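You operate a simulated robot arm through the tools that you are given. There is no shell and no other tool. Be economical: measure what you need, move in short steps, check, and stop when the job is done.

You run a simulated two-armed robot. Do the job below in one go: nothing can be reset, and whatever is moved stays where it is left.

JOB
Pack the white tape in the blue case, latch it and carry it to the small grey table.
Fine: lid closed, both yellow latches closed.

It is judged by the outcome, as a careful person would: the job done as asked, and still so three seconds after it is handed in. It fails if anything else is knocked over, pushed out of place, dropped, spilled or broken. A push-on lid holds only when it is set on centred and level and pressed home; a screw cap is set on level and turned clockwise until tight.

ROBOT AND FRAMES
Two 6-joint arms with two-finger parallel grippers on one trunk, on a base that drives. Base frame: it is fixed to the floor where the robot stands at the start and does not move with it; the origin is under the middle of the robot, x ahead of it, y to its left, z up. Lengths are in mm, angles in rad, forces in N, time in s.
The left shoulder is at the start at [70, 166, 1445], the right one opposite. With the tool pointing down near the work surface each hand reaches from about 320 to 760 mm from the robot's upright axis, wherever it stands, measured 20 degrees to its own side. Places, roughly: a1 case [500, 0, 800]; blue case lid [600, 0, 900]; left yellow latch [300, 100, 800]; right yellow latch [300, -100, 800]; small grey table [600, -900, 700]. Payload 3.91 kg a hand.
The TCP of each hand is the grasp point between the finger pads, 30 mm short of the fingertips. In the tool frame z runs along the fingers and y along their closing line. Largest opening 110 mm; finger width 20, thickness 10; the body of the gripper, 48 by 112 mm, starts 55 mm behind the TCP.
Orientation is that of the tool frame in the base frame, as a unit quaternion [w, x, y, z]. With the fingers straight down and closing along the base's y, the tool's x points along the base's -x, its y along +y and its z along -z.

CONTROLS
- The arms move only by the tool step_arm. It takes "left_rows", "right_rows" or both (then of equal length, played together; a hand with none holds still); each is a list that holds one entry, the list of rows, each a list of 7 numbers: the opening, from 0 (shut) to 1 (fully open), then the shift along the tool's x, y, z in units of 40 mm (1.0 is 40 mm), then the turn, a rotation vector about the tool's x, y, z in units of 8 degrees (1.0 is 8 degrees). In form: [[[fingers, dx, dy, dz, ax, ay, az], ...]]. A call has 1 to 20 rows; each row shifts and turns the commanded pose from where the row before left it, along the tool's axes as they then stand. A call with a number of a shift or a turn outside -1 to 1 is refused whole. Each row takes 0.2 s and may step no farther than 50 mm and 0.15 rad from the row before; otherwise, or with a gripper value out of range, the whole call is refused. Where a pose cannot be reached the arm comes as near as it can. A force on the tool above 60 N (or 10 N above the force at the start of the call, whichever is more), or a blocked arm, ends the call early, and 0.2 s more pass. Each finger travels about 108 mm/s and halts on what it meets, pressing with about 28 N; the grip force reading is that of the motor and also rises with nothing between the fingers. The clock runs only during rows and for 0.2 s after the last one: add rows that do not move to give the fingers time. The reply holds the time, the measured pose of the TCP, the force on the tool along the base axes, the opening and the grip force, in the units named above and with some noise, with the torque about the TCP (base axes, N m) and any sound that the robot's microphone picked up, and new pictures: "views" is both (left out), scene, wrist or none (wrist: the cameras of the hands that moved).
- Cameras (640 x 400 px; columns grow to the right, rows downward): "scene" is now at [109.8, -6.5, 1632.3]; the picture's right is [-0.13, -0.99, 0.00], its down [-0.91, 0.12, -0.40] and it looks along [0.40, -0.05, -0.92] (base axes); focal length 282 px, centre (320, 200). "left" rides on the left gripper at [77, -7, -114] in its tool frame; the picture's right is [0.09, 1.00, 0.00], its down [-0.80, 0.07, -0.59] and it looks along [-0.59, 0.05, 0.80] (tool axes); focal length 270 px, centre (320, 200). "right" rides on the right gripper at [77, 7, -114] in its tool frame; the picture's right is [-0.09, 1.00, 0.00], its down [-0.80, -0.07, -0.59] and it looks along [-0.59, -0.05, 0.80] (tool axes); focal length 270 px, centre (320, 200). There is no depth. A picture from a camera that has moved, and an enlarged one, comes with that camera's place and axes in the base frame and with its lens.
- raise_lower(by): slides the trunk up (or, below 0, down) by that many mm; the arms and the scene camera ride with it, the base frame stays. It gives what a move gives, with no picture.
- roll_base(legs): drives the robot by 1 to 6 legs, each [ahead, left, turn to the left] in mm, mm and rad, along the robot's own axes; the way and the turn of a leg run together, so that a leg with both is an arc; at most 1500 mm and 3.142 rad a leg. The arms and the cameras ride along, it lands a little off, and it stops where it bumps. It gives what a move gives, and a new picture of the scene camera.
- head_to(pan, tilt): turns the head with the scene camera to pan (to the left, within 1.501 rad either way) and tilt (down, from -0.506 to 1.204), counted from straight ahead of the robot. It gives what a move gives, and a new picture of the scene camera.
- close_up(camera, box): a new picture of the part [left, top, right, bottom] of that camera's present view, enlarged. The clock stands still meanwhile.
- finish_job(): hands the job in; it is judged then, once.

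Work in short steps. Places have to be worked out from the pictures, the camera data and where the tool is seen: move nearer, look again, correct. Check each grasp and each placing, and mend what went wrong. You have 120 turns and 260 pictures in all, those below and enlarged ones among them. Open the grippers and draw the arms clear of the work before you hand the job in, unless the task says otherwise; then end with one line.

The tools are called by a JSON object that holds its "name" and its "arguments". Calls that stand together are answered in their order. step_arm: Moves the arms, as the interface text tells. Its arguments: {"type":"object","properties":{"left_rows":{"type":"array"},"right_rows":{"type":"array"},"views":{"type":"string","enum":["both","scene","wrist","none"]}},"required":[]} The other tools are called the same way: raise_lower (by) slides the trunk up or down; roll_base (legs) drives the base; head_to (pan, tilt) turns the head that bears the scene camera; close_up (camera, box) takes an enlarged picture of a part of a camera's view; finish_job () hands the job in.

At the start:

```text
t: 0.0
left_tool_pos: [681.3, 122.5, 1000.5]
left_tcp_rot: [0.0, 0.0, 1.0, 0.0]
left_force: [0.5, 0.0, -0.3]
left_moment: [-0.04, 0.01, 0.01]
left_grip_width: 110.1
left_gripper_force: 0.0
right_tool_pos: [511.1, -334.0, 1000.0]
right_tcp_rot: [-0.001, 0.0, 1.0, 0.0]
right_force: [0.2, 0.0, -0.4]
right_moment: [0.02, -0.04, -0.04]
right_grip_width: 110.1
right_gripper_force: 0.0
trunk travel left (down, up): [-940.0, 0.0]
robot x, y, heading: [-0.4, -0.4, 0.004]
head pan, tilt: [-0.129, 1.155]
```

scene: 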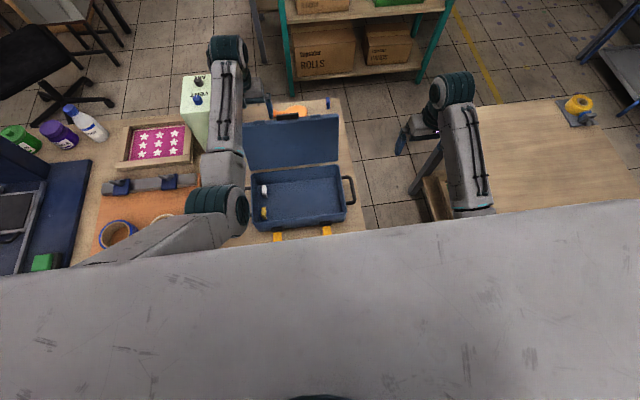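
right: 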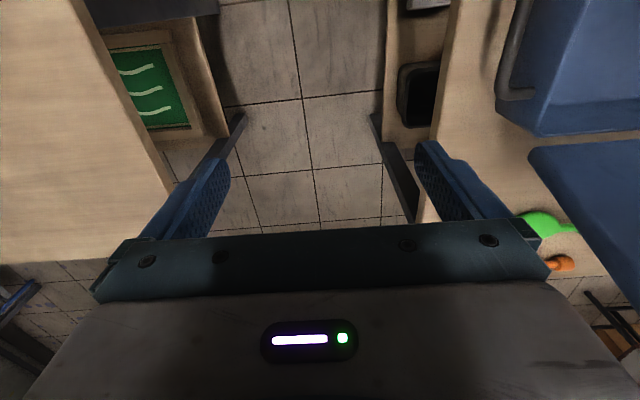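
left: 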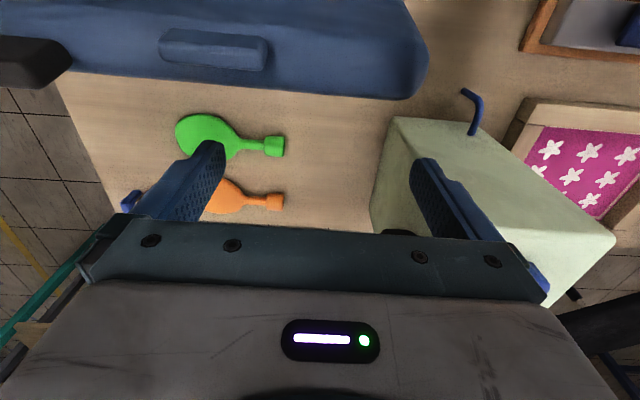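

The case is open ahead, with tape rolls to the left of it partly hidden by the left arm. I enlarge the region to find the white tape.

{"name": "close_up", "arguments": {"camera": "scene", "box": [80, 90, 400, 290]}}

{"name": "head_to", "arguments": {"pan": 0.6, "tilt": 1.0}}

{"name": "head_to", "arguments": {"pan": -1.0, "tilt": 0.9}}

```text
2.00 times, centred on (240, 190) of scene
camera zoom: at [109.8, -6.5, 1632.3], right [-0.13, -0.99, 0.0], down [-0.91, 0.12, -0.4], along [0.4, -0.05, -0.92], focal length 565 px, centre (480, 220)
```

zoom: 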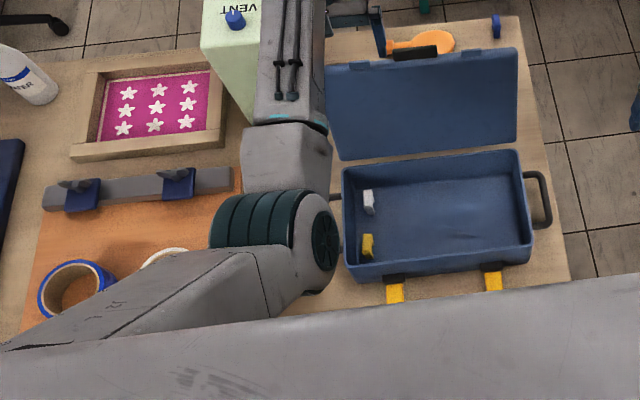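

```text
t: 1.1
left_tool_pos: [681.3, 123.1, 999.1]
left_tcp_rot: [0.001, 0.0, 1.0, 0.001]
left_force: [-0.8, -0.6, 0.0]
left_moment: [0.0, -0.05, 0.01]
left_grip_width: 109.9
left_gripper_force: 0.0
right_tool_pos: [510.7, -334.1, 1000.4]
right_tcp_rot: [0.001, 0.0, 1.0, 0.0]
right_force: [0.2, -0.1, 0.5]
right_moment: [-0.01, -0.01, -0.01]
right_grip_width: 109.8
right_gripper_force: 0.0
trunk travel left (down, up): [-940.0, 0.0]
robot x, y, heading: [-1.7, -1.0, 0.001]
head pan, tilt: [0.6, 1.0]
camera scene: at [108.5, 40.4, 1642.4], right [0.56, -0.83, 0.0], down [-0.69, -0.47, -0.54], along [0.45, 0.3, -0.84], focal length 282 px, centre (320, 200)
```

scene: 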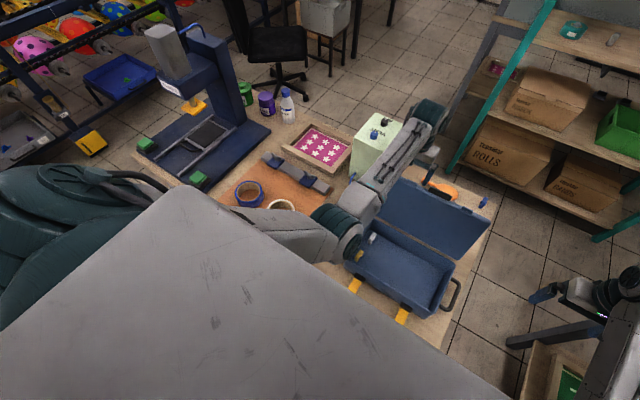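

```text
t: 2.8
left_tool_pos: [681.1, 122.7, 999.7]
left_tcp_rot: [0.0, 0.0, 1.0, 0.001]
left_force: [-0.2, -0.3, -0.1]
left_moment: [0.03, -0.04, 0.0]
left_grip_width: 110.0
left_gripper_force: 0.1
right_tool_pos: [511.9, -332.6, 1000.6]
right_tcp_rot: [0.001, 0.0, 1.0, 0.001]
right_force: [0.3, -0.4, -0.2]
right_moment: [0.0, -0.01, 0.01]
right_grip_width: 110.2
right_gripper_force: 0.1
trunk travel left (down, up): [-940.0, 0.0]
robot x, y, heading: [1.7, -0.6, -0.003]
head pan, tilt: [-1.0, 0.901]
camera scene: at [91.9, -62.4, 1649.6], right [-0.84, -0.54, 0.0], down [-0.42, 0.66, -0.62], along [0.34, -0.52, -0.78], focal length 282 px, centre (320, 200)
```

scene: 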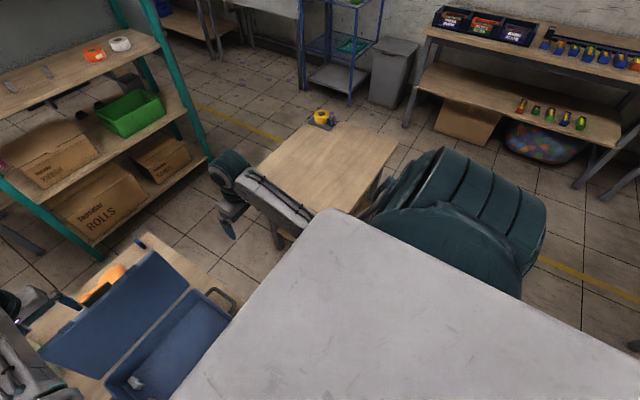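

The white ring lies left of the case, behind the left forearm, at about (486, 465). I move the left hand back and left, staying high, to see it from the wrist camera.

{"name": "step_arm", "arguments": {"left_rows": [[[1, 1, 0, 0, 0, 0, 0], [1, 1, 0, 0, 0, 0, 0], [1, 1, 0, 0, 0, 0, 0], [1, 1, 0.5, 0, 0, 0, 0], [1, 1, 0.5, 0, 0, 0, 0], [1, 0.5, 1, 0, 0, 0, 0], [1, 0.5, 1, 0, 0, 0, 0], [1, 0, 1, 0, 0, 0, 0], [1, 0, 1, 0, 0, 0, 0], [1, 0, 1, 0, 0, 0, 0], [1, 0, 1, 0, 0, 0, 0], [1, 0, 1, 0, 0, 0, 0]]], "views": "wrist"}}

{"name": "head_to", "arguments": {"pan": 0.1, "tilt": 1.1}}

```text
t: 5.4
left_tool_pos: [443.5, 442.9, 983.0]
left_tcp_rot: [-0.001, 0.001, 1.0, -0.001]
left_force: [0.4, -0.3, -0.1]
left_moment: [-0.06, 0.02, 0.01]
left_grip_width: 110.0
left_gripper_force: 0.0
left hand out of reach, approached as far as the arm can: row 6, 7
right_tool_pos: [510.9, -332.4, 1000.1]
right_tcp_rot: [0.0, 0.0, 1.0, -0.001]
right_force: [-0.6, 0.3, -0.6]
right_moment: [-0.03, 0.02, 0.0]
right_grip_width: 110.1
right_gripper_force: 0.1
trunk travel left (down, up): [-940.0, 0.0]
robot x, y, heading: [-2.2, 4.7, 0.005]
head pan, tilt: [-1.0, 0.901]
camera left: at [364.5, 435.1, 1095.6], right [-0.09, 1.0, 0.0], down [0.8, 0.07, 0.59], along [0.59, 0.05, -0.8], focal length 270 px, centre (320, 200)
```

left: 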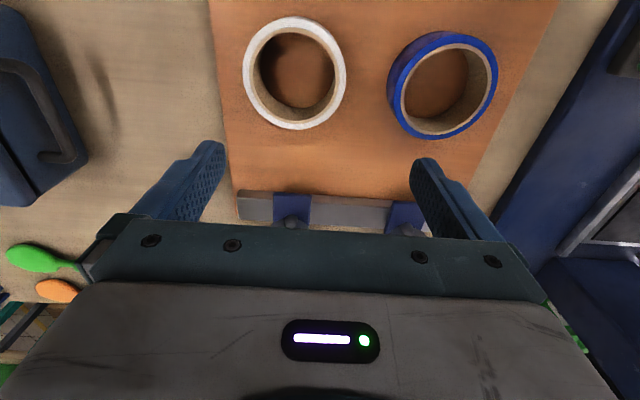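

```text
t: 6.7
left_tool_pos: [443.7, 441.5, 982.8]
left_tcp_rot: [0.0, 0.0, 1.0, 0.0]
left_force: [-0.2, 0.5, 0.5]
left_moment: [-0.01, 0.0, -0.01]
left_grip_width: 110.0
left_gripper_force: 0.2
right_tool_pos: [511.6, -333.3, 999.6]
right_tcp_rot: [0.0, 0.001, 1.0, 0.0]
right_force: [-1.2, -0.6, 0.7]
right_moment: [0.02, 0.02, -0.02]
right_grip_width: 110.0
right_gripper_force: 0.0
trunk travel left (down, up): [-940.0, 0.0]
robot x, y, heading: [1.3, 1.4, -0.001]
head pan, tilt: [0.099, 1.1]
camera scene: at [113.8, 7.7, 1635.8], right [0.1, -1.0, 0.0], down [-0.89, -0.09, -0.45], along [0.45, 0.04, -0.89], focal length 282 px, centre (320, 200)
```

scene: 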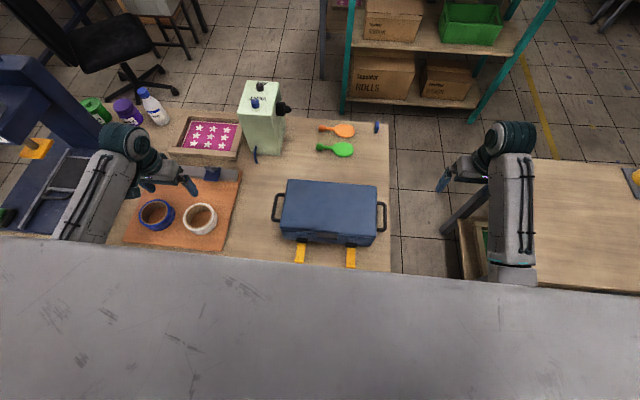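

The lid has fallen or been swung shut during my move, but the case looks undisturbed. The tape is at about (420, 416, 824). I look closely at the case and tape.

{"name": "close_up", "arguments": {"camera": "scene", "box": [250, 160, 410, 280]}}

{"name": "close_up", "arguments": {"camera": "scene", "box": [110, 110, 270, 260]}}

```text
3.33 times, centred on (330, 220) of scene
camera zoom: at [113.8, 7.7, 1635.8], right [0.1, -1.0, 0.0], down [-0.89, -0.09, -0.45], along [0.45, 0.04, -0.89], focal length 942 px, centre (287, 133)
```

zoom: 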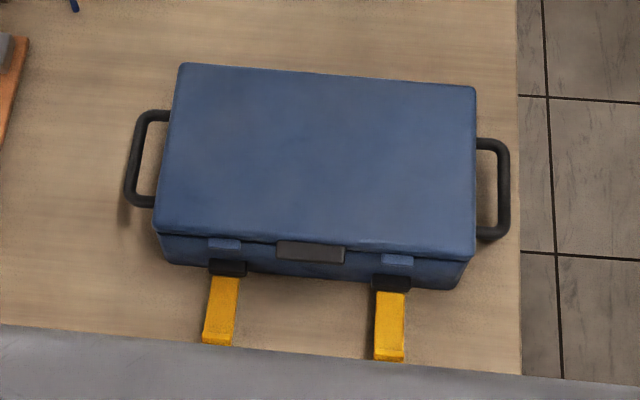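

```text
2.67 times, centred on (190, 185) of scene
camera zoom: at [113.8, 7.7, 1635.8], right [0.1, -1.0, 0.0], down [-0.89, -0.09, -0.45], along [0.45, 0.04, -0.89], focal length 753 px, centre (667, 240)
```

zoom: 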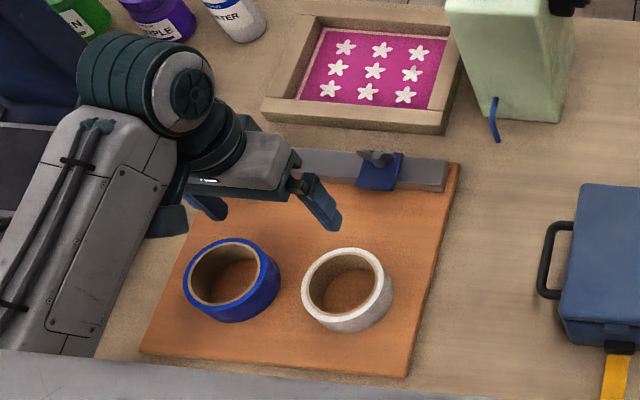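

White tape (≈98 mm across, ≈10 mm wall) lies on the board. I bring the left hand over its right wall with fingers half open, stopping above it to check.

{"name": "step_arm", "arguments": {"left_rows": [[[0.5, 0.3, -1, 0, 0, 0, 0], [0.5, 0.275, -0.75, 0, 0, 0, 0], [0.5, 0, 0, 1, 0, 0, 0], [0.5, 0, 0, 1, 0, 0, 0], [0.5, 0, 0, 0, 0, 0, 0]]], "views": "both"}}

```text
t: 7.9
left_tool_pos: [418.8, 370.6, 901.4]
left_tcp_rot: [0.001, 0.0, 1.0, 0.001]
left_force: [-0.3, 0.8, -0.3]
left_moment: [0.02, -0.02, -0.01]
left_grip_width: 55.0
left_gripper_force: 0.1
right_tool_pos: [510.3, -333.3, 1000.7]
right_tcp_rot: [0.0, -0.001, 1.0, 0.0]
right_force: [0.4, -0.8, 0.6]
right_moment: [-0.01, 0.04, 0.01]
right_grip_width: 110.2
right_gripper_force: 0.1
trunk travel left (down, up): [-940.0, 0.0]
robot x, y, heading: [1.5, -2.4, -0.004]
head pan, tilt: [0.099, 1.1]
camera scene: at [113.5, 6.5, 1635.8], right [0.1, -1.0, 0.0], down [-0.89, -0.09, -0.45], along [0.45, 0.05, -0.89], focal length 282 px, centre (320, 200)
camera left: at [341.4, 362.6, 1015.0], right [-0.09, 1.0, 0.0], down [0.8, 0.07, 0.59], along [0.59, 0.05, -0.8], focal length 270 px, centre (320, 200)
```

scene: 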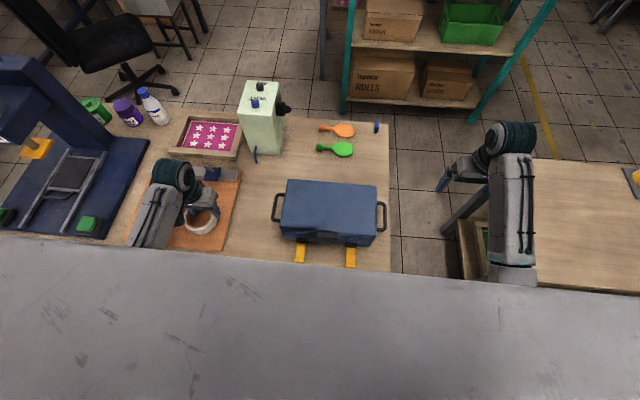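
left: 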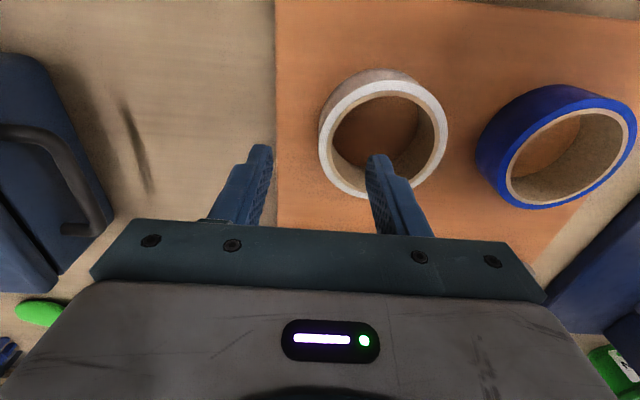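

Refined tape centre ≈(432, 417), top ≈824, height ≈39. I descend over the right wall and close.

{"name": "step_arm", "arguments": {"left_rows": [[[0.5, -0.3, 0.05, 0, 0, 0, 0], [0.5, 0, 0, 0.7, 0, 0, 0], [0.5, 0, 0, 0.6, 0, 0, 0], [0.5, 0, 0, 0.6, 0, 0, 0], [0.3, 0, 0, 0, 0, 0, 0], [0.1, 0, 0, 0, 0, 0, 0], [0, 0, 0, 0, 0, 0, 0], [0, 0, 0, 0, 0, 0, 0]]], "views": "wrist"}}

```text
t: 9.7
left_tool_pos: [432.9, 372.0, 825.7]
left_tcp_rot: [0.0, 0.0, 1.0, 0.0]
left_force: [-0.4, -0.5, 1.4]
left_moment: [-0.02, -0.02, 0.02]
left_grip_width: 9.4
left_gripper_force: 27.9
right_tool_pos: [510.4, -333.3, 999.4]
right_tcp_rot: [0.0, 0.0, 1.0, 0.0]
right_force: [-0.7, 0.2, 0.4]
right_moment: [-0.04, 0.03, -0.01]
right_grip_width: 110.0
right_gripper_force: 0.0
trunk travel left (down, up): [-940.0, 0.0]
robot x, y, heading: [1.8, 1.1, 0.003]
head pan, tilt: [0.099, 1.1]
camera left: at [353.9, 365.3, 939.7], right [-0.09, 1.0, 0.0], down [0.8, 0.07, 0.59], along [0.59, 0.05, -0.8], focal length 270 px, centre (320, 200)
```

left: 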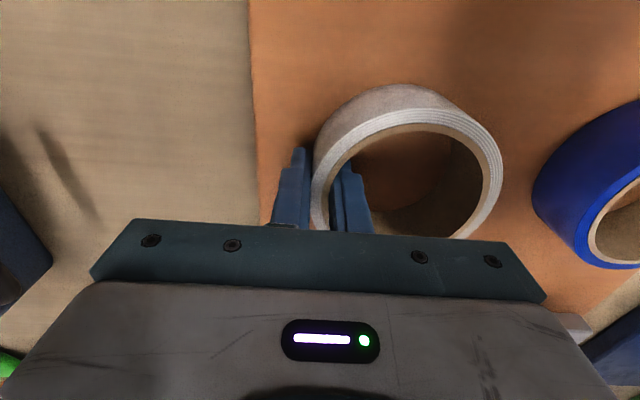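

Gripped (9.4 mm). I lift the tape clear.

{"name": "step_arm", "arguments": {"left_rows": [[[0, 0, 0, -0.6, 0, 0, 0], [0, 0, 0, -1, 0, 0, 0], [0, 0, 0, -1, 0, 0, 0], [0, 0, 0, -1, 0, 0, 0], [0, 0, 0, 0, 0, 0, 0]]], "views": "wrist"}}

{"name": "roll_base", "arguments": {"legs": [[-220, 0, 0]]}}

```text
t: 10.9
left_tool_pos: [432.8, 373.5, 971.0]
left_tcp_rot: [0.0, 0.0, 1.0, 0.0]
left_force: [0.2, 0.3, -1.1]
left_moment: [-0.04, -0.07, 0.01]
left_grip_width: 9.6
left_gripper_force: 27.5
right_tool_pos: [513.1, -333.7, 1000.0]
right_tcp_rot: [-0.001, 0.0, 1.0, 0.0]
right_force: [-0.1, -0.3, -0.1]
right_moment: [0.01, 0.01, 0.03]
right_grip_width: 110.1
right_gripper_force: 0.1
trunk travel left (down, up): [-940.0, 0.0]
robot x, y, heading: [3.0, -1.9, 0.002]
head pan, tilt: [0.099, 1.1]
camera left: at [353.6, 366.1, 1083.8], right [-0.09, 1.0, 0.0], down [0.8, 0.07, 0.59], along [0.59, 0.05, -0.8], focal length 270 px, centre (320, 200)
```

left: 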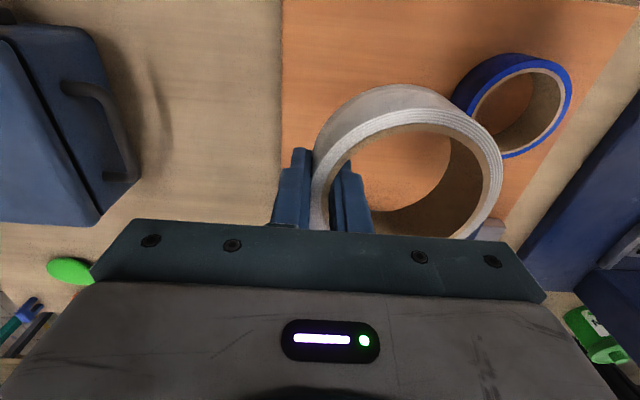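

```text
t: 12.6
left_tool_pos: [215.6, 373.6, 968.9]
left_tcp_rot: [-0.001, 0.001, 1.0, 0.001]
left_force: [0.3, -0.1, -0.4]
left_moment: [-0.05, 0.02, 0.01]
left_grip_width: 9.6
left_gripper_force: 27.9
right_tool_pos: [293.5, -334.5, 997.8]
right_tcp_rot: [-0.001, 0.0, 1.0, 0.0]
right_force: [-0.8, -0.4, 0.1]
right_moment: [0.02, 0.03, 0.05]
right_grip_width: 110.3
right_gripper_force: 0.1
trunk travel left (down, up): [-940.0, 0.0]
robot x, y, heading: [-220.5, -1.8, 0.001]
head pan, tilt: [0.099, 1.1]
camera scene: at [-102.1, 7.6, 1635.4], right [0.1, -1.0, 0.0], down [-0.89, -0.09, -0.45], along [0.45, 0.04, -0.89], focal length 282 px, centre (320, 200)
```

scene: 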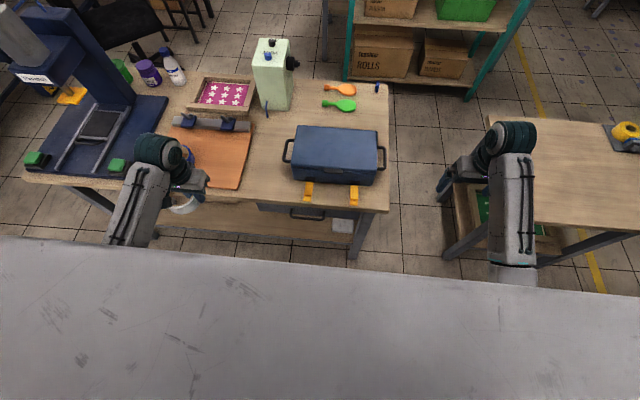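

Tape held, base is 220 mm back. I zoom on the case again to triangulate.

{"name": "close_up", "arguments": {"camera": "scene", "box": [270, 110, 400, 215]}}

```text
3.81 times, centred on (335, 162) of scene
camera zoom: at [-102.1, 7.6, 1635.4], right [0.1, -1.0, 0.0], down [-0.89, -0.09, -0.45], along [0.45, 0.04, -0.89], focal length 1076 px, centre (263, 343)
```

zoom: 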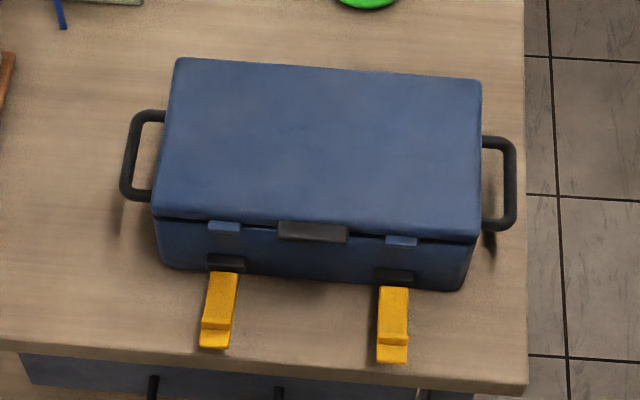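

Case: front face x≈384, y −119…147, lid top ≈896; tab at about (380, 14, 886); latch hinges at z≈823, y≈90 and −62. I turn the right hand to point forward, fingers shut, to lift the lid by the tab.

{"name": "step_arm", "arguments": {"right_rows": [[[0.5, 0, 0, 0, 0, -1, 0], [0, 0, 0, 0, 0, -1, 0], [0, 0, 0, 0, 0, -1, 0], [0, 0, 0, 0, 0, -1, 0], [0, 0, 0, 0, 0, -1, 0], [0, 0, 0, 0, 0, -1, 0], [0, 0, 0, 0, 0, -1, 0], [0, 0, 0, 0, 0, -1, 0], [0, 0, 0, 0, 0, -1, 0], [0, 0, 0, 0, 0, -1, 0], [0, 0, 0, 0, 0, -1, 0], [0, 0, 0, 0, 0, -0.25, 0]]], "views": "both"}}

```text
t: 15.2
left_tool_pos: [213.4, 372.8, 969.8]
left_tcp_rot: [0.001, 0.001, 1.0, 0.001]
left_force: [-0.5, 0.0, -1.4]
left_moment: [-0.05, 0.0, -0.02]
left_grip_width: 9.2
left_gripper_force: 27.9
right_tool_pos: [293.4, -339.3, 1001.6]
right_tcp_rot: [0.671, 0.01, 0.741, -0.01]
right_force: [0.7, 0.1, -0.5]
right_moment: [0.04, 0.05, 0.04]
right_grip_width: 0.0
right_gripper_force: 28.5
right hand out of reach, approached as far as the arm can: row 11
trunk travel left (down, up): [-940.0, 0.0]
robot x, y, heading: [-221.8, -0.7, 0.004]
head pan, tilt: [0.099, 1.1]
camera scene: at [-106.1, 7.5, 1635.8], right [0.1, -1.0, 0.0], down [-0.89, -0.09, -0.45], along [0.45, 0.04, -0.89], focal length 282 px, centre (320, 200)
camera right: at [170.8, -328.6, 936.2], right [0.04, 1.0, 0.09], down [-0.51, -0.05, 0.86], along [0.86, -0.08, 0.51], focal length 270 px, centre (320, 200)
```

scene: 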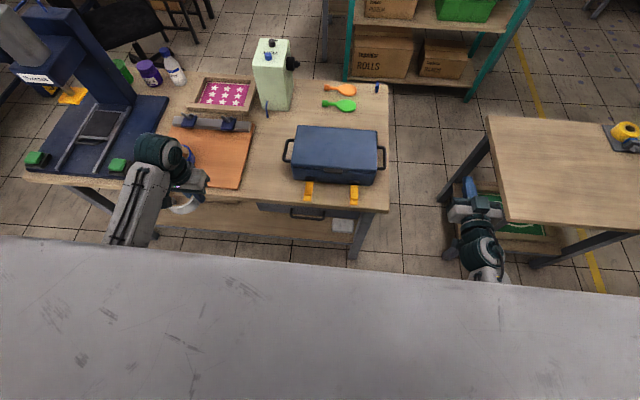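
right: 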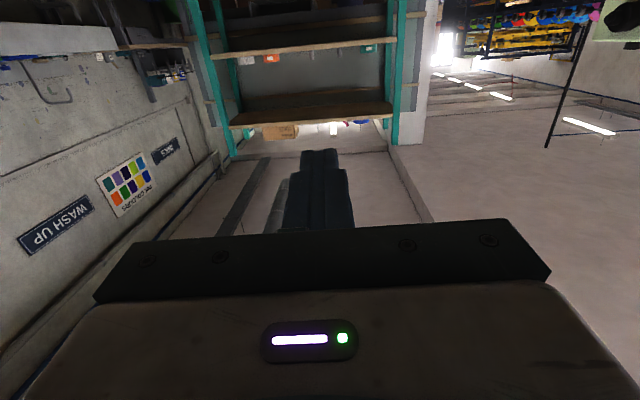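

Hand points forward. I bring it over in front of the tab (tip short of the case front), a little below tab level, and look.

{"name": "step_arm", "arguments": {"right_rows": [[[0, 0, 1, 0, 0, 0, 0], [0, 0, 1, 0, 0, 0, 0], [0, 0, 1, 0, 0, 0, 0], [0, 0, 1, 0, 0, 0, 0], [0, 0, 1, 0, 0, 0, 0], [0, 0, 1, 0, 0, 0, 0], [0, 0, 1, 0, 0, -0.5, 0], [0, 0, 1, 0, 0, -0.3, 0], [0, 0.5, 0.8, 0, 0, 0, 0], [0, 1, 0, 0, 0, 0, 0], [0, 1, 0, 0, 0, 0, 0], [0, 0.8, 0, 0, 0, 0, 0]]], "views": "both"}}

```text
t: 16.7
left_tool_pos: [213.1, 373.4, 969.2]
left_tcp_rot: [0.0, 0.001, 1.0, 0.0]
left_force: [0.2, -0.2, -0.2]
left_moment: [-0.03, 0.02, -0.01]
left_grip_width: 9.7
left_gripper_force: 28.0
right_tool_pos: [292.0, -146.2, 969.0]
right_tcp_rot: [0.665, -0.054, 0.744, -0.023]
right_force: [0.0, 0.0, 0.0]
right_moment: [-0.01, 0.03, 0.0]
right_grip_width: 0.0
right_gripper_force: 28.3
right hand out of reach, approached as far as the arm can: row 7
trunk travel left (down, up): [-940.0, 0.0]
robot x, y, heading: [-221.7, 2.2, -0.005]
head pan, tilt: [0.099, 1.1]
stopped in row 7 (right hand): the arm was blocked; the commanded pose is now the measured one
camera scene: at [-105.8, 6.5, 1635.8], right [0.1, -1.0, 0.0], down [-0.89, -0.09, -0.45], along [0.45, 0.05, -0.89], focal length 282 px, centre (320, 200)
camera right: at [169.4, -151.5, 905.8], right [-0.04, 1.0, -0.02], down [-0.5, 0.0, 0.87], along [0.87, 0.04, 0.5], focal length 270 px, centre (320, 200)
```

scene: 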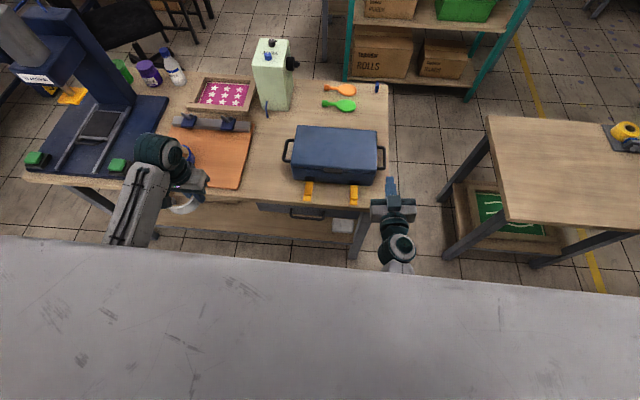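
right: 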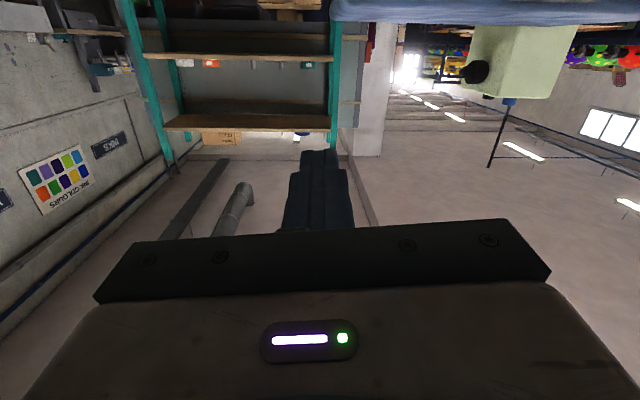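

The arm is too folded here. I back off another 150 mm and lower the trunk 250 mm to give it room; both hands stay clear of the bench.

{"name": "roll_base", "arguments": {"legs": [[-150, 0, 0]]}}

{"name": "raise_lower", "arguments": {"by": -250}}

{"name": "head_to", "arguments": {"pan": 0.0, "tilt": 0.75}}

```text
t: 18.1
left_tool_pos: [66.7, 373.1, 968.5]
left_tcp_rot: [-0.001, 0.001, 1.0, 0.0]
left_force: [0.0, -0.7, -1.4]
left_moment: [-0.08, 0.03, 0.01]
left_grip_width: 9.7
left_gripper_force: 27.9
right_tool_pos: [145.1, -144.7, 968.8]
right_tcp_rot: [0.664, -0.054, 0.745, -0.023]
right_force: [0.9, 0.3, -0.3]
right_moment: [0.02, -0.03, 0.03]
right_grip_width: 0.0
right_gripper_force: 27.9
trunk travel left (down, up): [-940.0, 0.0]
robot x, y, heading: [-364.5, -1.2, -0.001]
head pan, tilt: [0.099, 1.1]
camera scene: at [-251.3, 7.9, 1635.4], right [0.1, -1.0, 0.0], down [-0.89, -0.09, -0.45], along [0.45, 0.04, -0.89], focal length 282 px, centre (320, 200)
```

scene: 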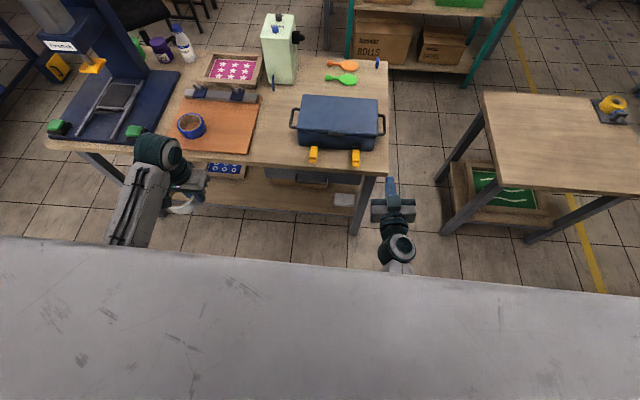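

```text
t: 20.6
left_tool_pos: [63.0, 373.3, 720.3]
left_tcp_rot: [0.0, 0.001, 1.0, 0.0]
left_force: [0.5, -0.4, -0.7]
left_moment: [-0.04, 0.02, 0.01]
left_grip_width: 9.5
left_gripper_force: 28.1
right_tool_pos: [142.6, -144.8, 720.1]
right_tcp_rot: [0.665, -0.054, 0.744, -0.023]
right_force: [0.1, -0.4, -0.6]
right_moment: [-0.01, 0.02, -0.05]
right_grip_width: 0.0
right_gripper_force: 27.9
trunk travel left (down, up): [-690.0, 250.0]
robot x, y, heading: [-368.5, -0.5, -0.003]
head pan, tilt: [0.099, 1.1]
```

```text
t: 21.5
left_tool_pos: [64.5, 371.9, 718.5]
left_tcp_rot: [0.0, 0.001, 1.0, 0.0]
left_force: [-0.4, -0.1, -1.1]
left_moment: [-0.04, 0.01, -0.01]
left_grip_width: 9.6
left_gripper_force: 28.1
right_tool_pos: [142.4, -146.1, 719.5]
right_tcp_rot: [0.665, -0.055, 0.745, -0.023]
right_force: [-0.4, 0.8, 0.9]
right_moment: [0.0, -0.01, -0.04]
right_grip_width: 0.1
right_gripper_force: 27.6
trunk travel left (down, up): [-690.0, 250.0]
robot x, y, heading: [-369.2, 0.8, 0.0]
head pan, tilt: [0.0, 0.75]
camera scene: at [-235.0, 1.4, 1411.4], right [0.0, -1.0, 0.0], down [-0.68, 0.0, -0.73], along [0.73, 0.0, -0.68], focal length 282 px, centre (320, 200)
```

scene: 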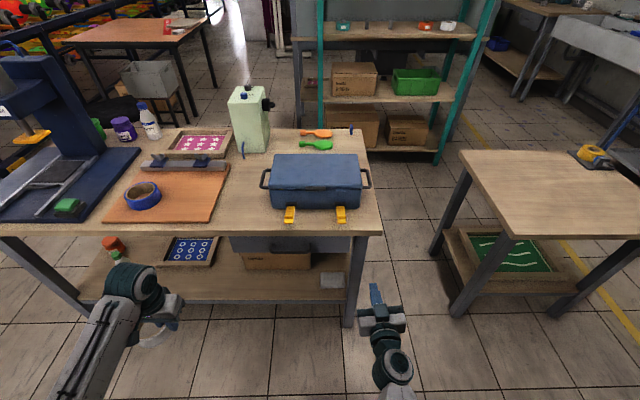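

Clear view of the front now. I zoom to refine tab and latch positions.

{"name": "close_up", "arguments": {"camera": "scene", "box": [250, 140, 390, 240]}}

```text
4.00 times, centred on (320, 190) of scene
camera zoom: at [-235.0, 1.4, 1411.4], right [0.0, -1.0, 0.0], down [-0.68, 0.0, -0.73], along [0.73, 0.0, -0.68], focal length 1130 px, centre (320, 240)
```

zoom: 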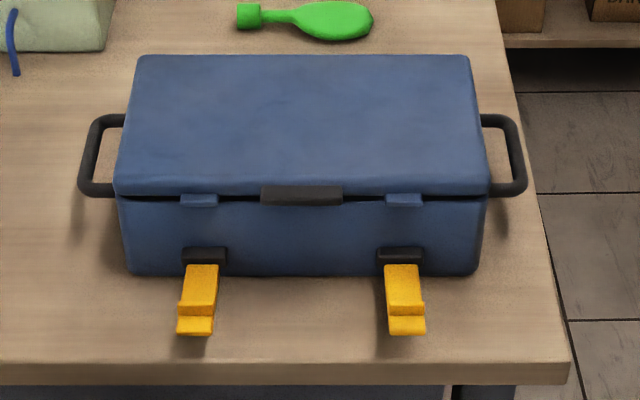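

Refined: tab ≈(390, 15, 872), latches stick out horizontally at z≈815, y≈90 and −61. I level the right hand, raise it to z≈850, centre it on the tab and come up short of it.

{"name": "step_arm", "arguments": {"right_rows": [[[0, -0.5, 0, 0, 0.16, -0.4, 0.4], [0, -0.5, 0, 0, 0.16, -0.4, 0.4], [0, -1, 0, 0, 0, 0, 0], [0, -1, 0, 0, 0, 0, 0], [0, -0.25, 1, 0, 0, 0, 0], [0, 0, 1, 0, 0, 0, 0], [0, 0, 1, 0, 0, 0, 0], [0, 0, 1, 0, 0, 0, 0], [0, 0, 0, 1, 0, 0, 0], [0, 0, 0, 1, 0, 0, 0], [0, 0, 0, 1, 0, 0, 0], [0, 0, 0, 1, 0, 0, 0], [0, 0, 0, 0.7, 0, 0, 0], [0, 0, 0, 0, 0, 0, 0]]], "views": "both"}}

```text
t: 22.6
left_tool_pos: [64.0, 372.6, 719.9]
left_tcp_rot: [0.0, 0.001, 1.0, 0.0]
left_force: [0.3, -0.4, -1.1]
left_moment: [-0.03, 0.03, -0.01]
left_grip_width: 9.6
left_gripper_force: 28.6
right_tool_pos: [147.4, -164.1, 832.0]
right_tcp_rot: [0.71, -0.065, 0.701, -0.024]
right_force: [-0.3, 0.5, -0.1]
right_moment: [-0.02, 0.02, -0.02]
right_grip_width: 0.1
right_gripper_force: 28.1
right hand out of reach, approached as far as the arm can: row 5
trunk travel left (down, up): [-690.0, 250.0]
robot x, y, heading: [-366.8, 1.1, -0.001]
head pan, tilt: [0.0, 0.75]
stopped in row 5 (right hand): the arm was blocked; the commanded pose is now the measured one
camera scene: at [-234.6, 1.1, 1411.4], right [0.0, -1.0, 0.0], down [-0.68, 0.0, -0.73], along [0.73, 0.0, -0.68], focal length 282 px, centre (320, 200)
camera right: at [34.2, -172.1, 754.5], right [-0.06, 1.0, -0.04], down [-0.6, 0.0, 0.8], along [0.8, 0.07, 0.6], focal length 270 px, centre (320, 200)
```

scene: 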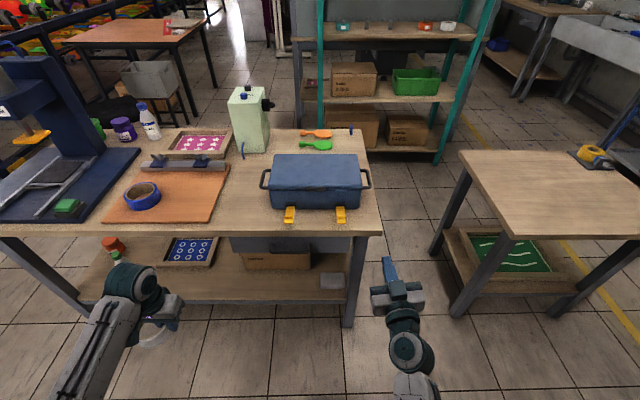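
right: 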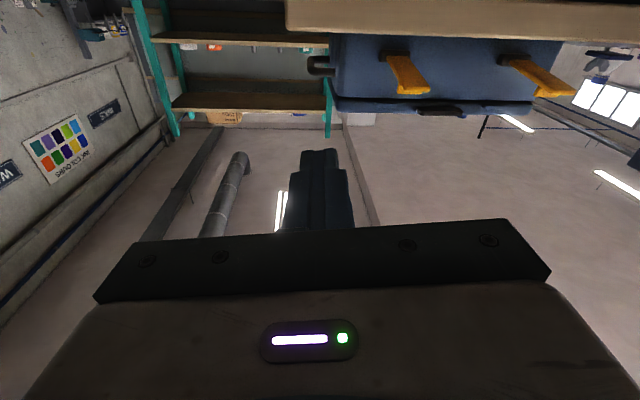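

It's blocked because the arm is folded; I go forward first (staying right of the case), then sideways.

{"name": "step_arm", "arguments": {"right_rows": [[[0, 0, 0, 1, 0, 0, 0], [0, 0, 0, 1, 0, 0, 0], [0, 0, 0, 1, 0, 0, 0], [0, 0, 0, 0.7, 0, 0, 0.9], [0, 0, 0, 0, 0.4, 0, 0], [0, -0.4, 0.5, 0, 0, 0, 0], [0, 0, 1, 0, 0, 0, 0], [0, 0, 1, 0, 0, 0, 0], [0, 0, 1, 0, 0, 0, 0], [0, 0, 0, 0, 0, 0, 0]]], "views": "both"}}

```text
t: 24.4
left_tool_pos: [64.4, 371.6, 719.5]
left_tcp_rot: [0.0, 0.001, 1.0, 0.0]
left_force: [0.7, 0.2, -1.1]
left_moment: [-0.04, -0.01, 0.01]
left_grip_width: 9.5
left_gripper_force: 28.0
right_tool_pos: [296.4, -140.5, 817.3]
right_tcp_rot: [0.704, -0.052, 0.706, -0.059]
right_force: [-0.7, 0.8, -0.5]
right_moment: [0.0, 0.01, 0.02]
right_grip_width: 0.0
right_gripper_force: 28.0
right hand out of reach, approached as far as the arm can: row 8, 9
trunk travel left (down, up): [-690.0, 250.0]
robot x, y, heading: [-371.3, -0.9, -0.006]
head pan, tilt: [0.0, 0.75]
stopped in row 9 (right hand): the arm was blocked; the commanded pose is now the measured one
camera scene: at [-234.6, 1.3, 1411.5], right [0.0, -1.0, 0.0], down [-0.68, 0.0, -0.73], along [0.73, 0.0, -0.68], focal length 282 px, centre (320, 200)
camera right: at [183.2, -143.3, 740.4], right [0.01, 1.0, -0.07], down [-0.59, 0.06, 0.8], along [0.81, 0.03, 0.59], focal length 270 px, centre (320, 200)
```

scene: 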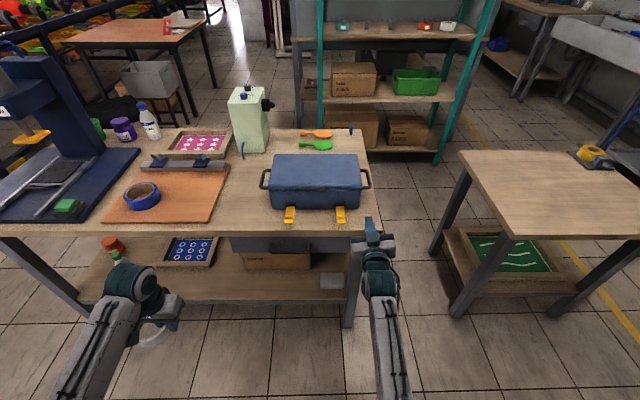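
right: 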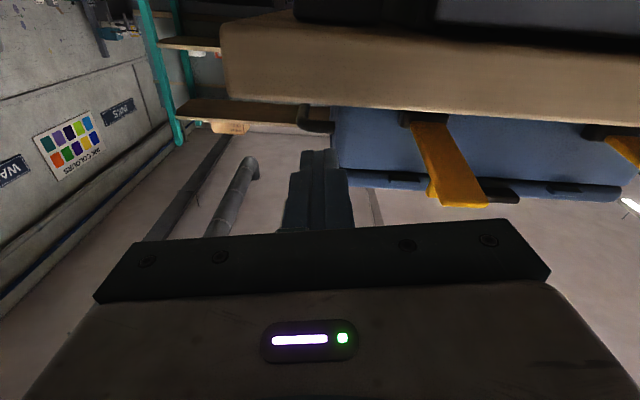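

The arm won't go left past its shoulder line with this heading. I'll withdraw the hand and shift the base left 300 mm so the tab lies to the right of the right shoulder.

{"name": "step_arm", "arguments": {"right_rows": [[[0, -0.5, -0.5, -1, 0, 0, 0], [0, -0.4, -0.5, -1, 0, 0, 0], [0, 0, -0.5, -1, 0, 0, 0], [0, 0, 0, 0, 0, 0, 0]]], "views": "none"}}

{"name": "roll_base", "arguments": {"legs": [[0, 300, 0]]}}

```text
t: 25.4
left_tool_pos: [65.3, 373.4, 718.8]
left_tcp_rot: [0.001, 0.0, 1.0, -0.001]
left_force: [0.9, 0.3, -1.6]
left_moment: [-0.06, 0.02, 0.0]
left_grip_width: 9.4
left_gripper_force: 27.7
right_tool_pos: [176.6, -191.2, 863.0]
right_tcp_rot: [0.704, -0.049, 0.706, -0.059]
right_force: [1.3, 0.3, -0.6]
right_moment: [0.0, 0.01, -0.01]
right_grip_width: 0.1
right_gripper_force: 28.5
trunk travel left (down, up): [-690.0, 250.0]
robot x, y, heading: [-368.7, -2.4, 0.001]
head pan, tilt: [0.0, 0.75]
```

```text
t: 27.5
left_tool_pos: [65.6, 670.7, 720.3]
left_tcp_rot: [0.0, 0.0, 1.0, -0.001]
left_force: [-0.4, 0.7, -0.7]
left_moment: [-0.03, -0.01, 0.0]
left_grip_width: 9.5
left_gripper_force: 28.0
right_tool_pos: [177.1, 107.1, 864.2]
right_tcp_rot: [0.704, -0.05, 0.706, -0.058]
right_force: [-0.5, -1.1, -0.4]
right_moment: [0.03, 0.01, 0.01]
right_grip_width: 0.2
right_gripper_force: 28.7
trunk travel left (down, up): [-690.0, 250.0]
robot x, y, heading: [-367.2, 300.1, -0.003]
head pan, tilt: [0.0, 0.75]
camera scene: at [-234.5, 299.6, 1411.5], right [0.0, -1.0, 0.0], down [-0.68, 0.0, -0.73], along [0.73, 0.0, -0.68], focal length 282 px, centre (320, 200)
```

scene: 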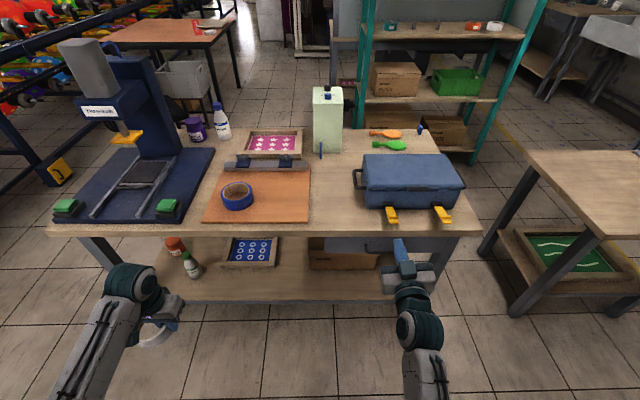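

Now move the hand right to y≈15, level it and go forward to just short of the tab.

{"name": "step_arm", "arguments": {"right_rows": [[[0, 0, -1, 0, 0, 0, 0.54], [0, 0, -1, 0, 0, 0, 0.54], [0, 0.3, -0.2, 0, 0, 0, 0], [0, 0, 0, 1, 0, 0, 0], [0, 0, 0, 1, 0, 0, 0], [0, 0, 0, 1, 0, 0, 0], [0, 0, 0, 0.8, 0, 0, 0], [0, 0, 0, 0, 0, 0, 0]]], "views": "both"}}

```text
t: 29.3
left_tool_pos: [65.4, 671.1, 719.2]
left_tcp_rot: [0.001, 0.001, 1.0, 0.0]
left_force: [-0.8, -0.3, -0.8]
left_moment: [-0.06, 0.03, 0.04]
left_grip_width: 9.6
left_gripper_force: 28.1
right_tool_pos: [327.9, 17.3, 861.8]
right_tcp_rot: [0.707, 0.004, 0.707, -0.004]
right_force: [0.3, -0.6, 0.1]
right_moment: [-0.01, 0.01, -0.01]
right_grip_width: 0.0
right_gripper_force: 27.9
trunk travel left (down, up): [-690.0, 250.0]
robot x, y, heading: [-371.1, 301.5, -0.006]
head pan, tilt: [0.0, 0.75]
camera scene: at [-235.5, 299.2, 1411.6], right [0.0, -1.0, 0.0], down [-0.68, 0.0, -0.73], along [0.73, 0.0, -0.68], focal length 282 px, centre (320, 200)
camera right: at [213.2, 25.9, 784.8], right [0.01, 1.0, 0.09], down [-0.59, -0.06, 0.8], along [0.8, -0.06, 0.59], focal length 270 px, centre (320, 200)
```

scene: 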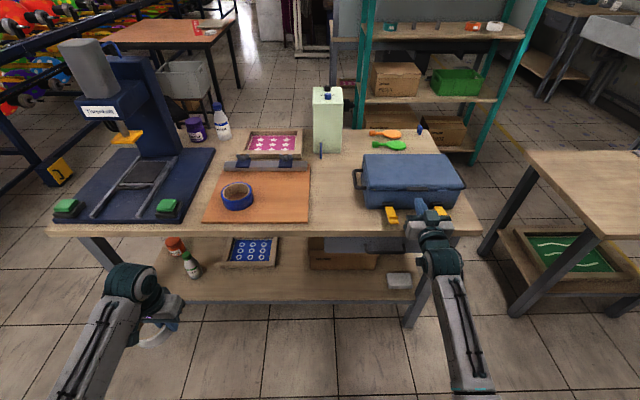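
right: 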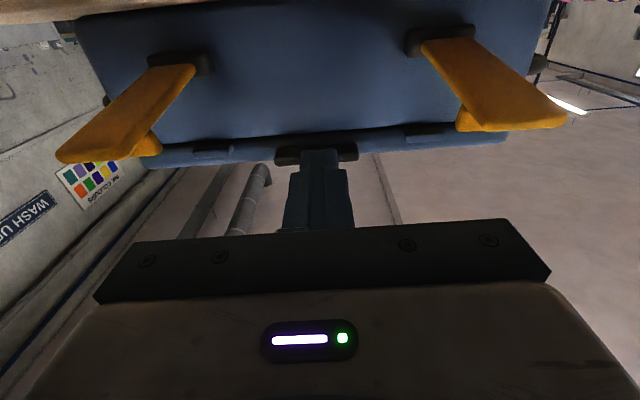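

The finger is centred on the tab but slightly high (tab underside ≈868). I lower 10 mm and advance 34 mm beneath it.

{"name": "step_arm", "arguments": {"right_rows": [[[0, 0.3, 0, 0, 0, 0, 0], [0, 0, 0, 0.45, 0, 0, 0], [0, 0, 0, 0.4, 0, 0, 0], [0, 0, 0, 0, 0, 0, 0]]], "views": "wrist"}}

{"name": "close_up", "arguments": {"camera": "scene", "box": [340, 130, 480, 230]}}

```text
t: 30.3
left_tool_pos: [63.8, 671.4, 719.7]
left_tcp_rot: [0.002, 0.0, 1.0, 0.0]
left_force: [0.0, -1.1, -1.2]
left_moment: [-0.06, 0.01, 0.02]
left_grip_width: 9.4
left_gripper_force: 28.2
right_tool_pos: [361.5, 17.0, 849.1]
right_tcp_rot: [0.707, 0.003, 0.708, -0.004]
right_force: [0.0, -0.2, -0.1]
right_moment: [0.02, -0.02, -0.04]
right_grip_width: 0.1
right_gripper_force: 28.3
trunk travel left (down, up): [-690.0, 250.0]
robot x, y, heading: [-368.9, 291.8, -0.003]
head pan, tilt: [0.0, 0.75]
camera right: at [247.9, 25.7, 771.6], right [0.01, 1.0, 0.09], down [-0.59, -0.06, 0.8], along [0.8, -0.06, 0.59], focal length 270 px, centre (320, 200)
```

right: 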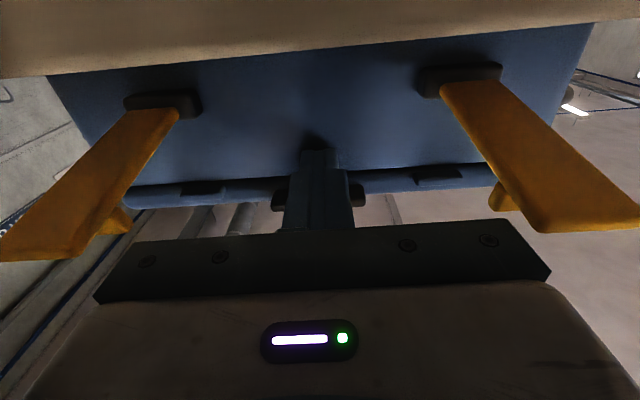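

```text
4.00 times, centred on (410, 180) of scene
camera zoom: at [-234.9, 299.2, 1411.5], right [0.0, -1.0, 0.0], down [-0.68, 0.0, -0.73], along [0.73, 0.0, -0.68], focal length 1130 px, centre (-40, 280)
```

zoom: 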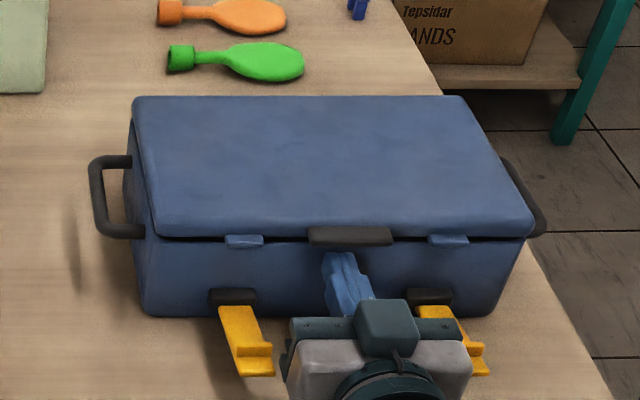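

Tip is under the tab. I lift, moving slightly inward.

{"name": "step_arm", "arguments": {"right_rows": [[[0, -0.4, 0, 0, 0, 0, 0], [0, -0.4, 0, 0.1, 0, 0, 0], [0, -0.4, 0, 0.2, 0, 0, 0], [0, -0.4, 0, 0.3, 0, 0, 0], [0, -0.4, 0, 0.4, 0, 0, 0], [0, 0, 0, 0, 0, 0, 0]]], "views": "both"}}

```text
t: 31.7
left_tool_pos: [63.7, 671.9, 720.3]
left_tcp_rot: [0.001, 0.0, 1.0, -0.001]
left_force: [-0.2, 0.3, -1.5]
left_moment: [-0.01, 0.0, -0.01]
left_grip_width: 9.1
left_gripper_force: 27.9
right_tool_pos: [400.9, 17.3, 928.2]
right_tcp_rot: [0.707, 0.003, 0.708, -0.004]
right_force: [-3.2, 0.2, 0.5]
right_moment: [-0.05, -0.02, 0.01]
right_grip_width: 0.4
right_gripper_force: 27.8
trunk travel left (down, up): [-690.0, 250.0]
robot x, y, heading: [-364.6, 303.0, 0.001]
head pan, tilt: [0.0, 0.75]
camera scene: at [-235.2, 299.4, 1411.6], right [0.0, -1.0, 0.0], down [-0.68, 0.0, -0.73], along [0.73, 0.0, -0.68], focal length 282 px, centre (320, 200)
camera right: at [286.8, 25.5, 851.3], right [0.01, 1.0, 0.09], down [-0.59, -0.06, 0.8], along [0.8, -0.06, 0.59], focal length 270 px, centre (320, 200)
```

scene: 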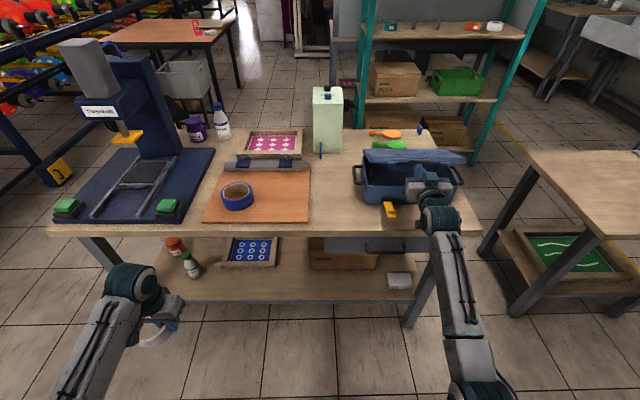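
right: 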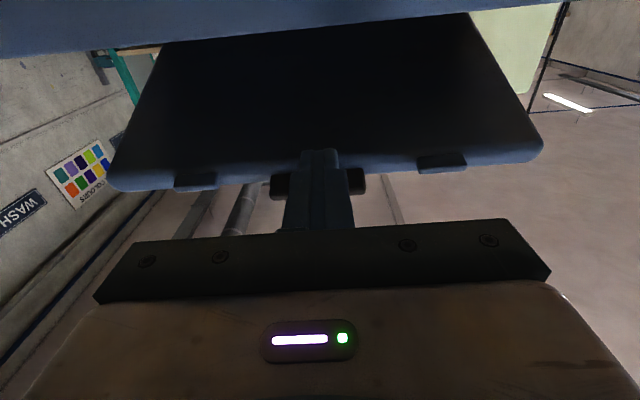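

The lid rises. I continue the arc up and forward to swing it past vertical.

{"name": "step_arm", "arguments": {"right_rows": [[[0, -0.5, 0, 0.4, 0, 0, 0], [0, -0.5, 0, 0.5, 0, 0, 0], [0, -0.4, 0, 0.6, 0, 0, 0], [0, -0.3, 0, 0.6, 0, 0, 0], [0, 0, 0, 0.6, 0, 0, 0], [0, 0, 0, 0.5, 0, 0, 0], [0, 0, 0, 0, 0, 0, 0]]], "views": "scene"}}

```text
t: 33.3
left_tool_pos: [64.2, 671.2, 719.4]
left_tcp_rot: [0.0, 0.001, 1.0, 0.0]
left_force: [-1.3, -0.3, -1.2]
left_moment: [-0.02, -0.05, 0.01]
left_grip_width: 9.2
left_gripper_force: 27.9
right_tool_pos: [530.7, 15.4, 995.1]
right_tcp_rot: [0.706, 0.004, 0.708, -0.005]
right_force: [-0.1, -0.9, -0.3]
right_moment: [0.0, 0.0, -0.03]
right_grip_width: 0.0
right_gripper_force: 28.2
trunk travel left (down, up): [-690.0, 250.0]
robot x, y, heading: [-366.1, 298.7, 0.0]
head pan, tilt: [0.0, 0.75]
camera scene: at [-234.3, 299.1, 1411.5], right [0.0, -1.0, 0.0], down [-0.68, 0.0, -0.73], along [0.73, 0.0, -0.68], focal length 282 px, centre (320, 200)
```

scene: 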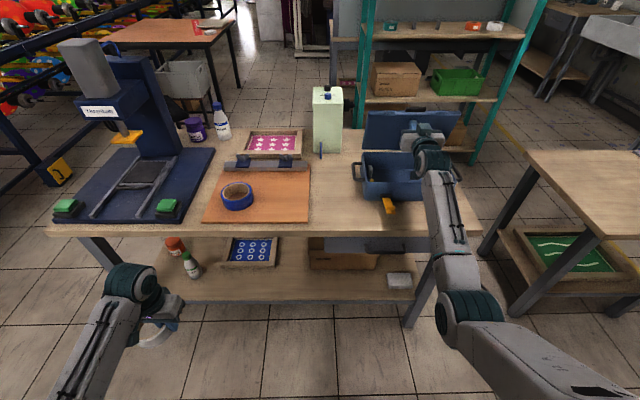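

Lid is open again. I withdraw the right hand at height, then shift the base back right and raise the trunk.

{"name": "step_arm", "arguments": {"right_rows": [[[0, 0, 0, -1, 0, 0, 0], [0, 0, 0, -1, 0, 0, 0], [0, 0, 0, -1, 0, 0, 0], [0, 0, 0, -1, 0, 0, 0], [0, 0, -0.5, -1, 0, 0, 0], [0, 0, -0.5, -1, 0, 0, 0], [0, 0, 0, -1, 0, 0, 0], [0, 0, 0, 0, 0, 0, 0]]], "views": "none"}}

{"name": "roll_base", "arguments": {"legs": [[0, -330, 0]]}}

{"name": "raise_lower", "arguments": {"by": 250}}

{"name": "close_up", "arguments": {"camera": "scene", "box": [80, 50, 480, 350]}}

```text
t: 35.1
left_tool_pos: [64.3, 669.9, 720.3]
left_tcp_rot: [-0.001, 0.001, 1.0, 0.001]
left_force: [-0.3, -0.7, -0.8]
left_moment: [-0.03, -0.02, -0.02]
left_grip_width: 9.6
left_gripper_force: 28.1
right_tool_pos: [249.2, -20.9, 996.6]
right_tcp_rot: [0.706, 0.003, 0.709, -0.004]
right_force: [0.5, -0.1, 0.3]
right_moment: [0.02, 0.01, 0.0]
right_grip_width: 0.0
right_gripper_force: 27.9
trunk travel left (down, up): [-690.0, 250.0]
robot x, y, heading: [-367.3, 297.5, -0.003]
head pan, tilt: [0.0, 0.75]
```

```text
t: 37.3
left_tool_pos: [64.2, 341.4, 719.8]
left_tcp_rot: [0.001, 0.0, 1.0, 0.0]
left_force: [0.4, 0.0, -0.8]
left_moment: [-0.04, 0.01, -0.01]
left_grip_width: 9.2
left_gripper_force: 27.7
right_tool_pos: [248.6, -350.3, 996.8]
right_tcp_rot: [0.707, 0.004, 0.708, -0.004]
right_force: [-0.2, -0.1, 0.3]
right_moment: [0.01, -0.03, 0.02]
right_grip_width: 0.0
right_gripper_force: 28.4
trunk travel left (down, up): [-690.0, 250.0]
robot x, y, heading: [-365.6, -33.5, -0.001]
head pan, tilt: [0.0, 0.75]
camera scene: at [-234.6, -30.9, 1411.5], right [0.0, -1.0, 0.0], down [-0.68, 0.0, -0.73], along [0.73, 0.0, -0.68], focal length 282 px, centre (320, 200)
```

scene: 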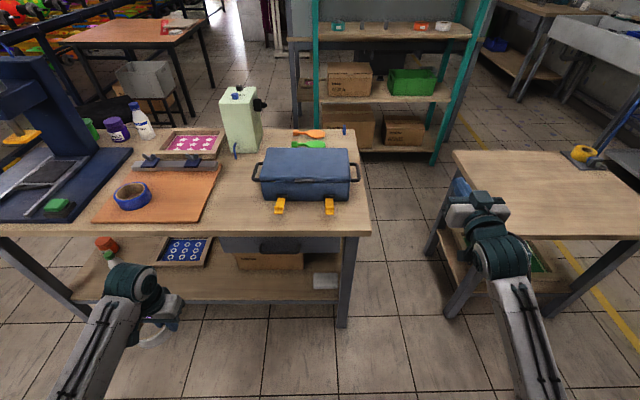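

```text
t: 39.9
left_tool_pos: [63.6, 340.5, 970.2]
left_tcp_rot: [0.001, 0.0, 1.0, 0.0]
left_force: [-0.5, 0.3, -0.4]
left_moment: [-0.04, -0.01, -0.02]
left_grip_width: 9.4
left_gripper_force: 27.8
right_tool_pos: [248.5, -349.7, 1247.2]
right_tcp_rot: [0.707, 0.004, 0.707, -0.004]
right_force: [0.1, -0.2, 0.8]
right_moment: [-0.05, 0.04, -0.02]
right_grip_width: 0.2
right_gripper_force: 28.2
trunk travel left (down, up): [-940.0, 0.0]
robot x, y, heading: [-369.2, -35.9, 0.0]
head pan, tilt: [0.0, 0.75]
```

```text
1.33 times, centred on (280, 200) of scene
camera zoom: at [-234.5, -30.8, 1661.4], right [0.0, -1.0, 0.0], down [-0.68, 0.0, -0.73], along [0.73, 0.0, -0.68], focal length 377 px, centre (373, 200)
```

zoom: 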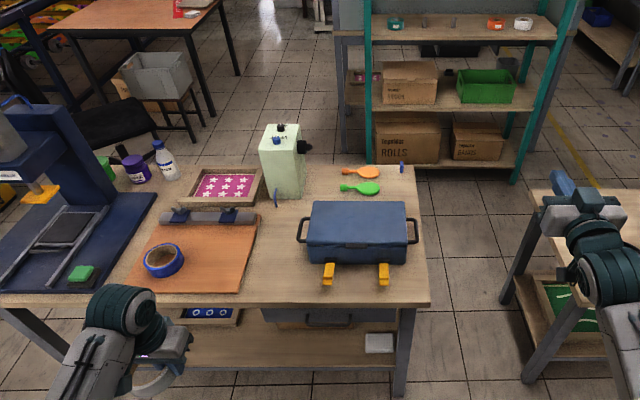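

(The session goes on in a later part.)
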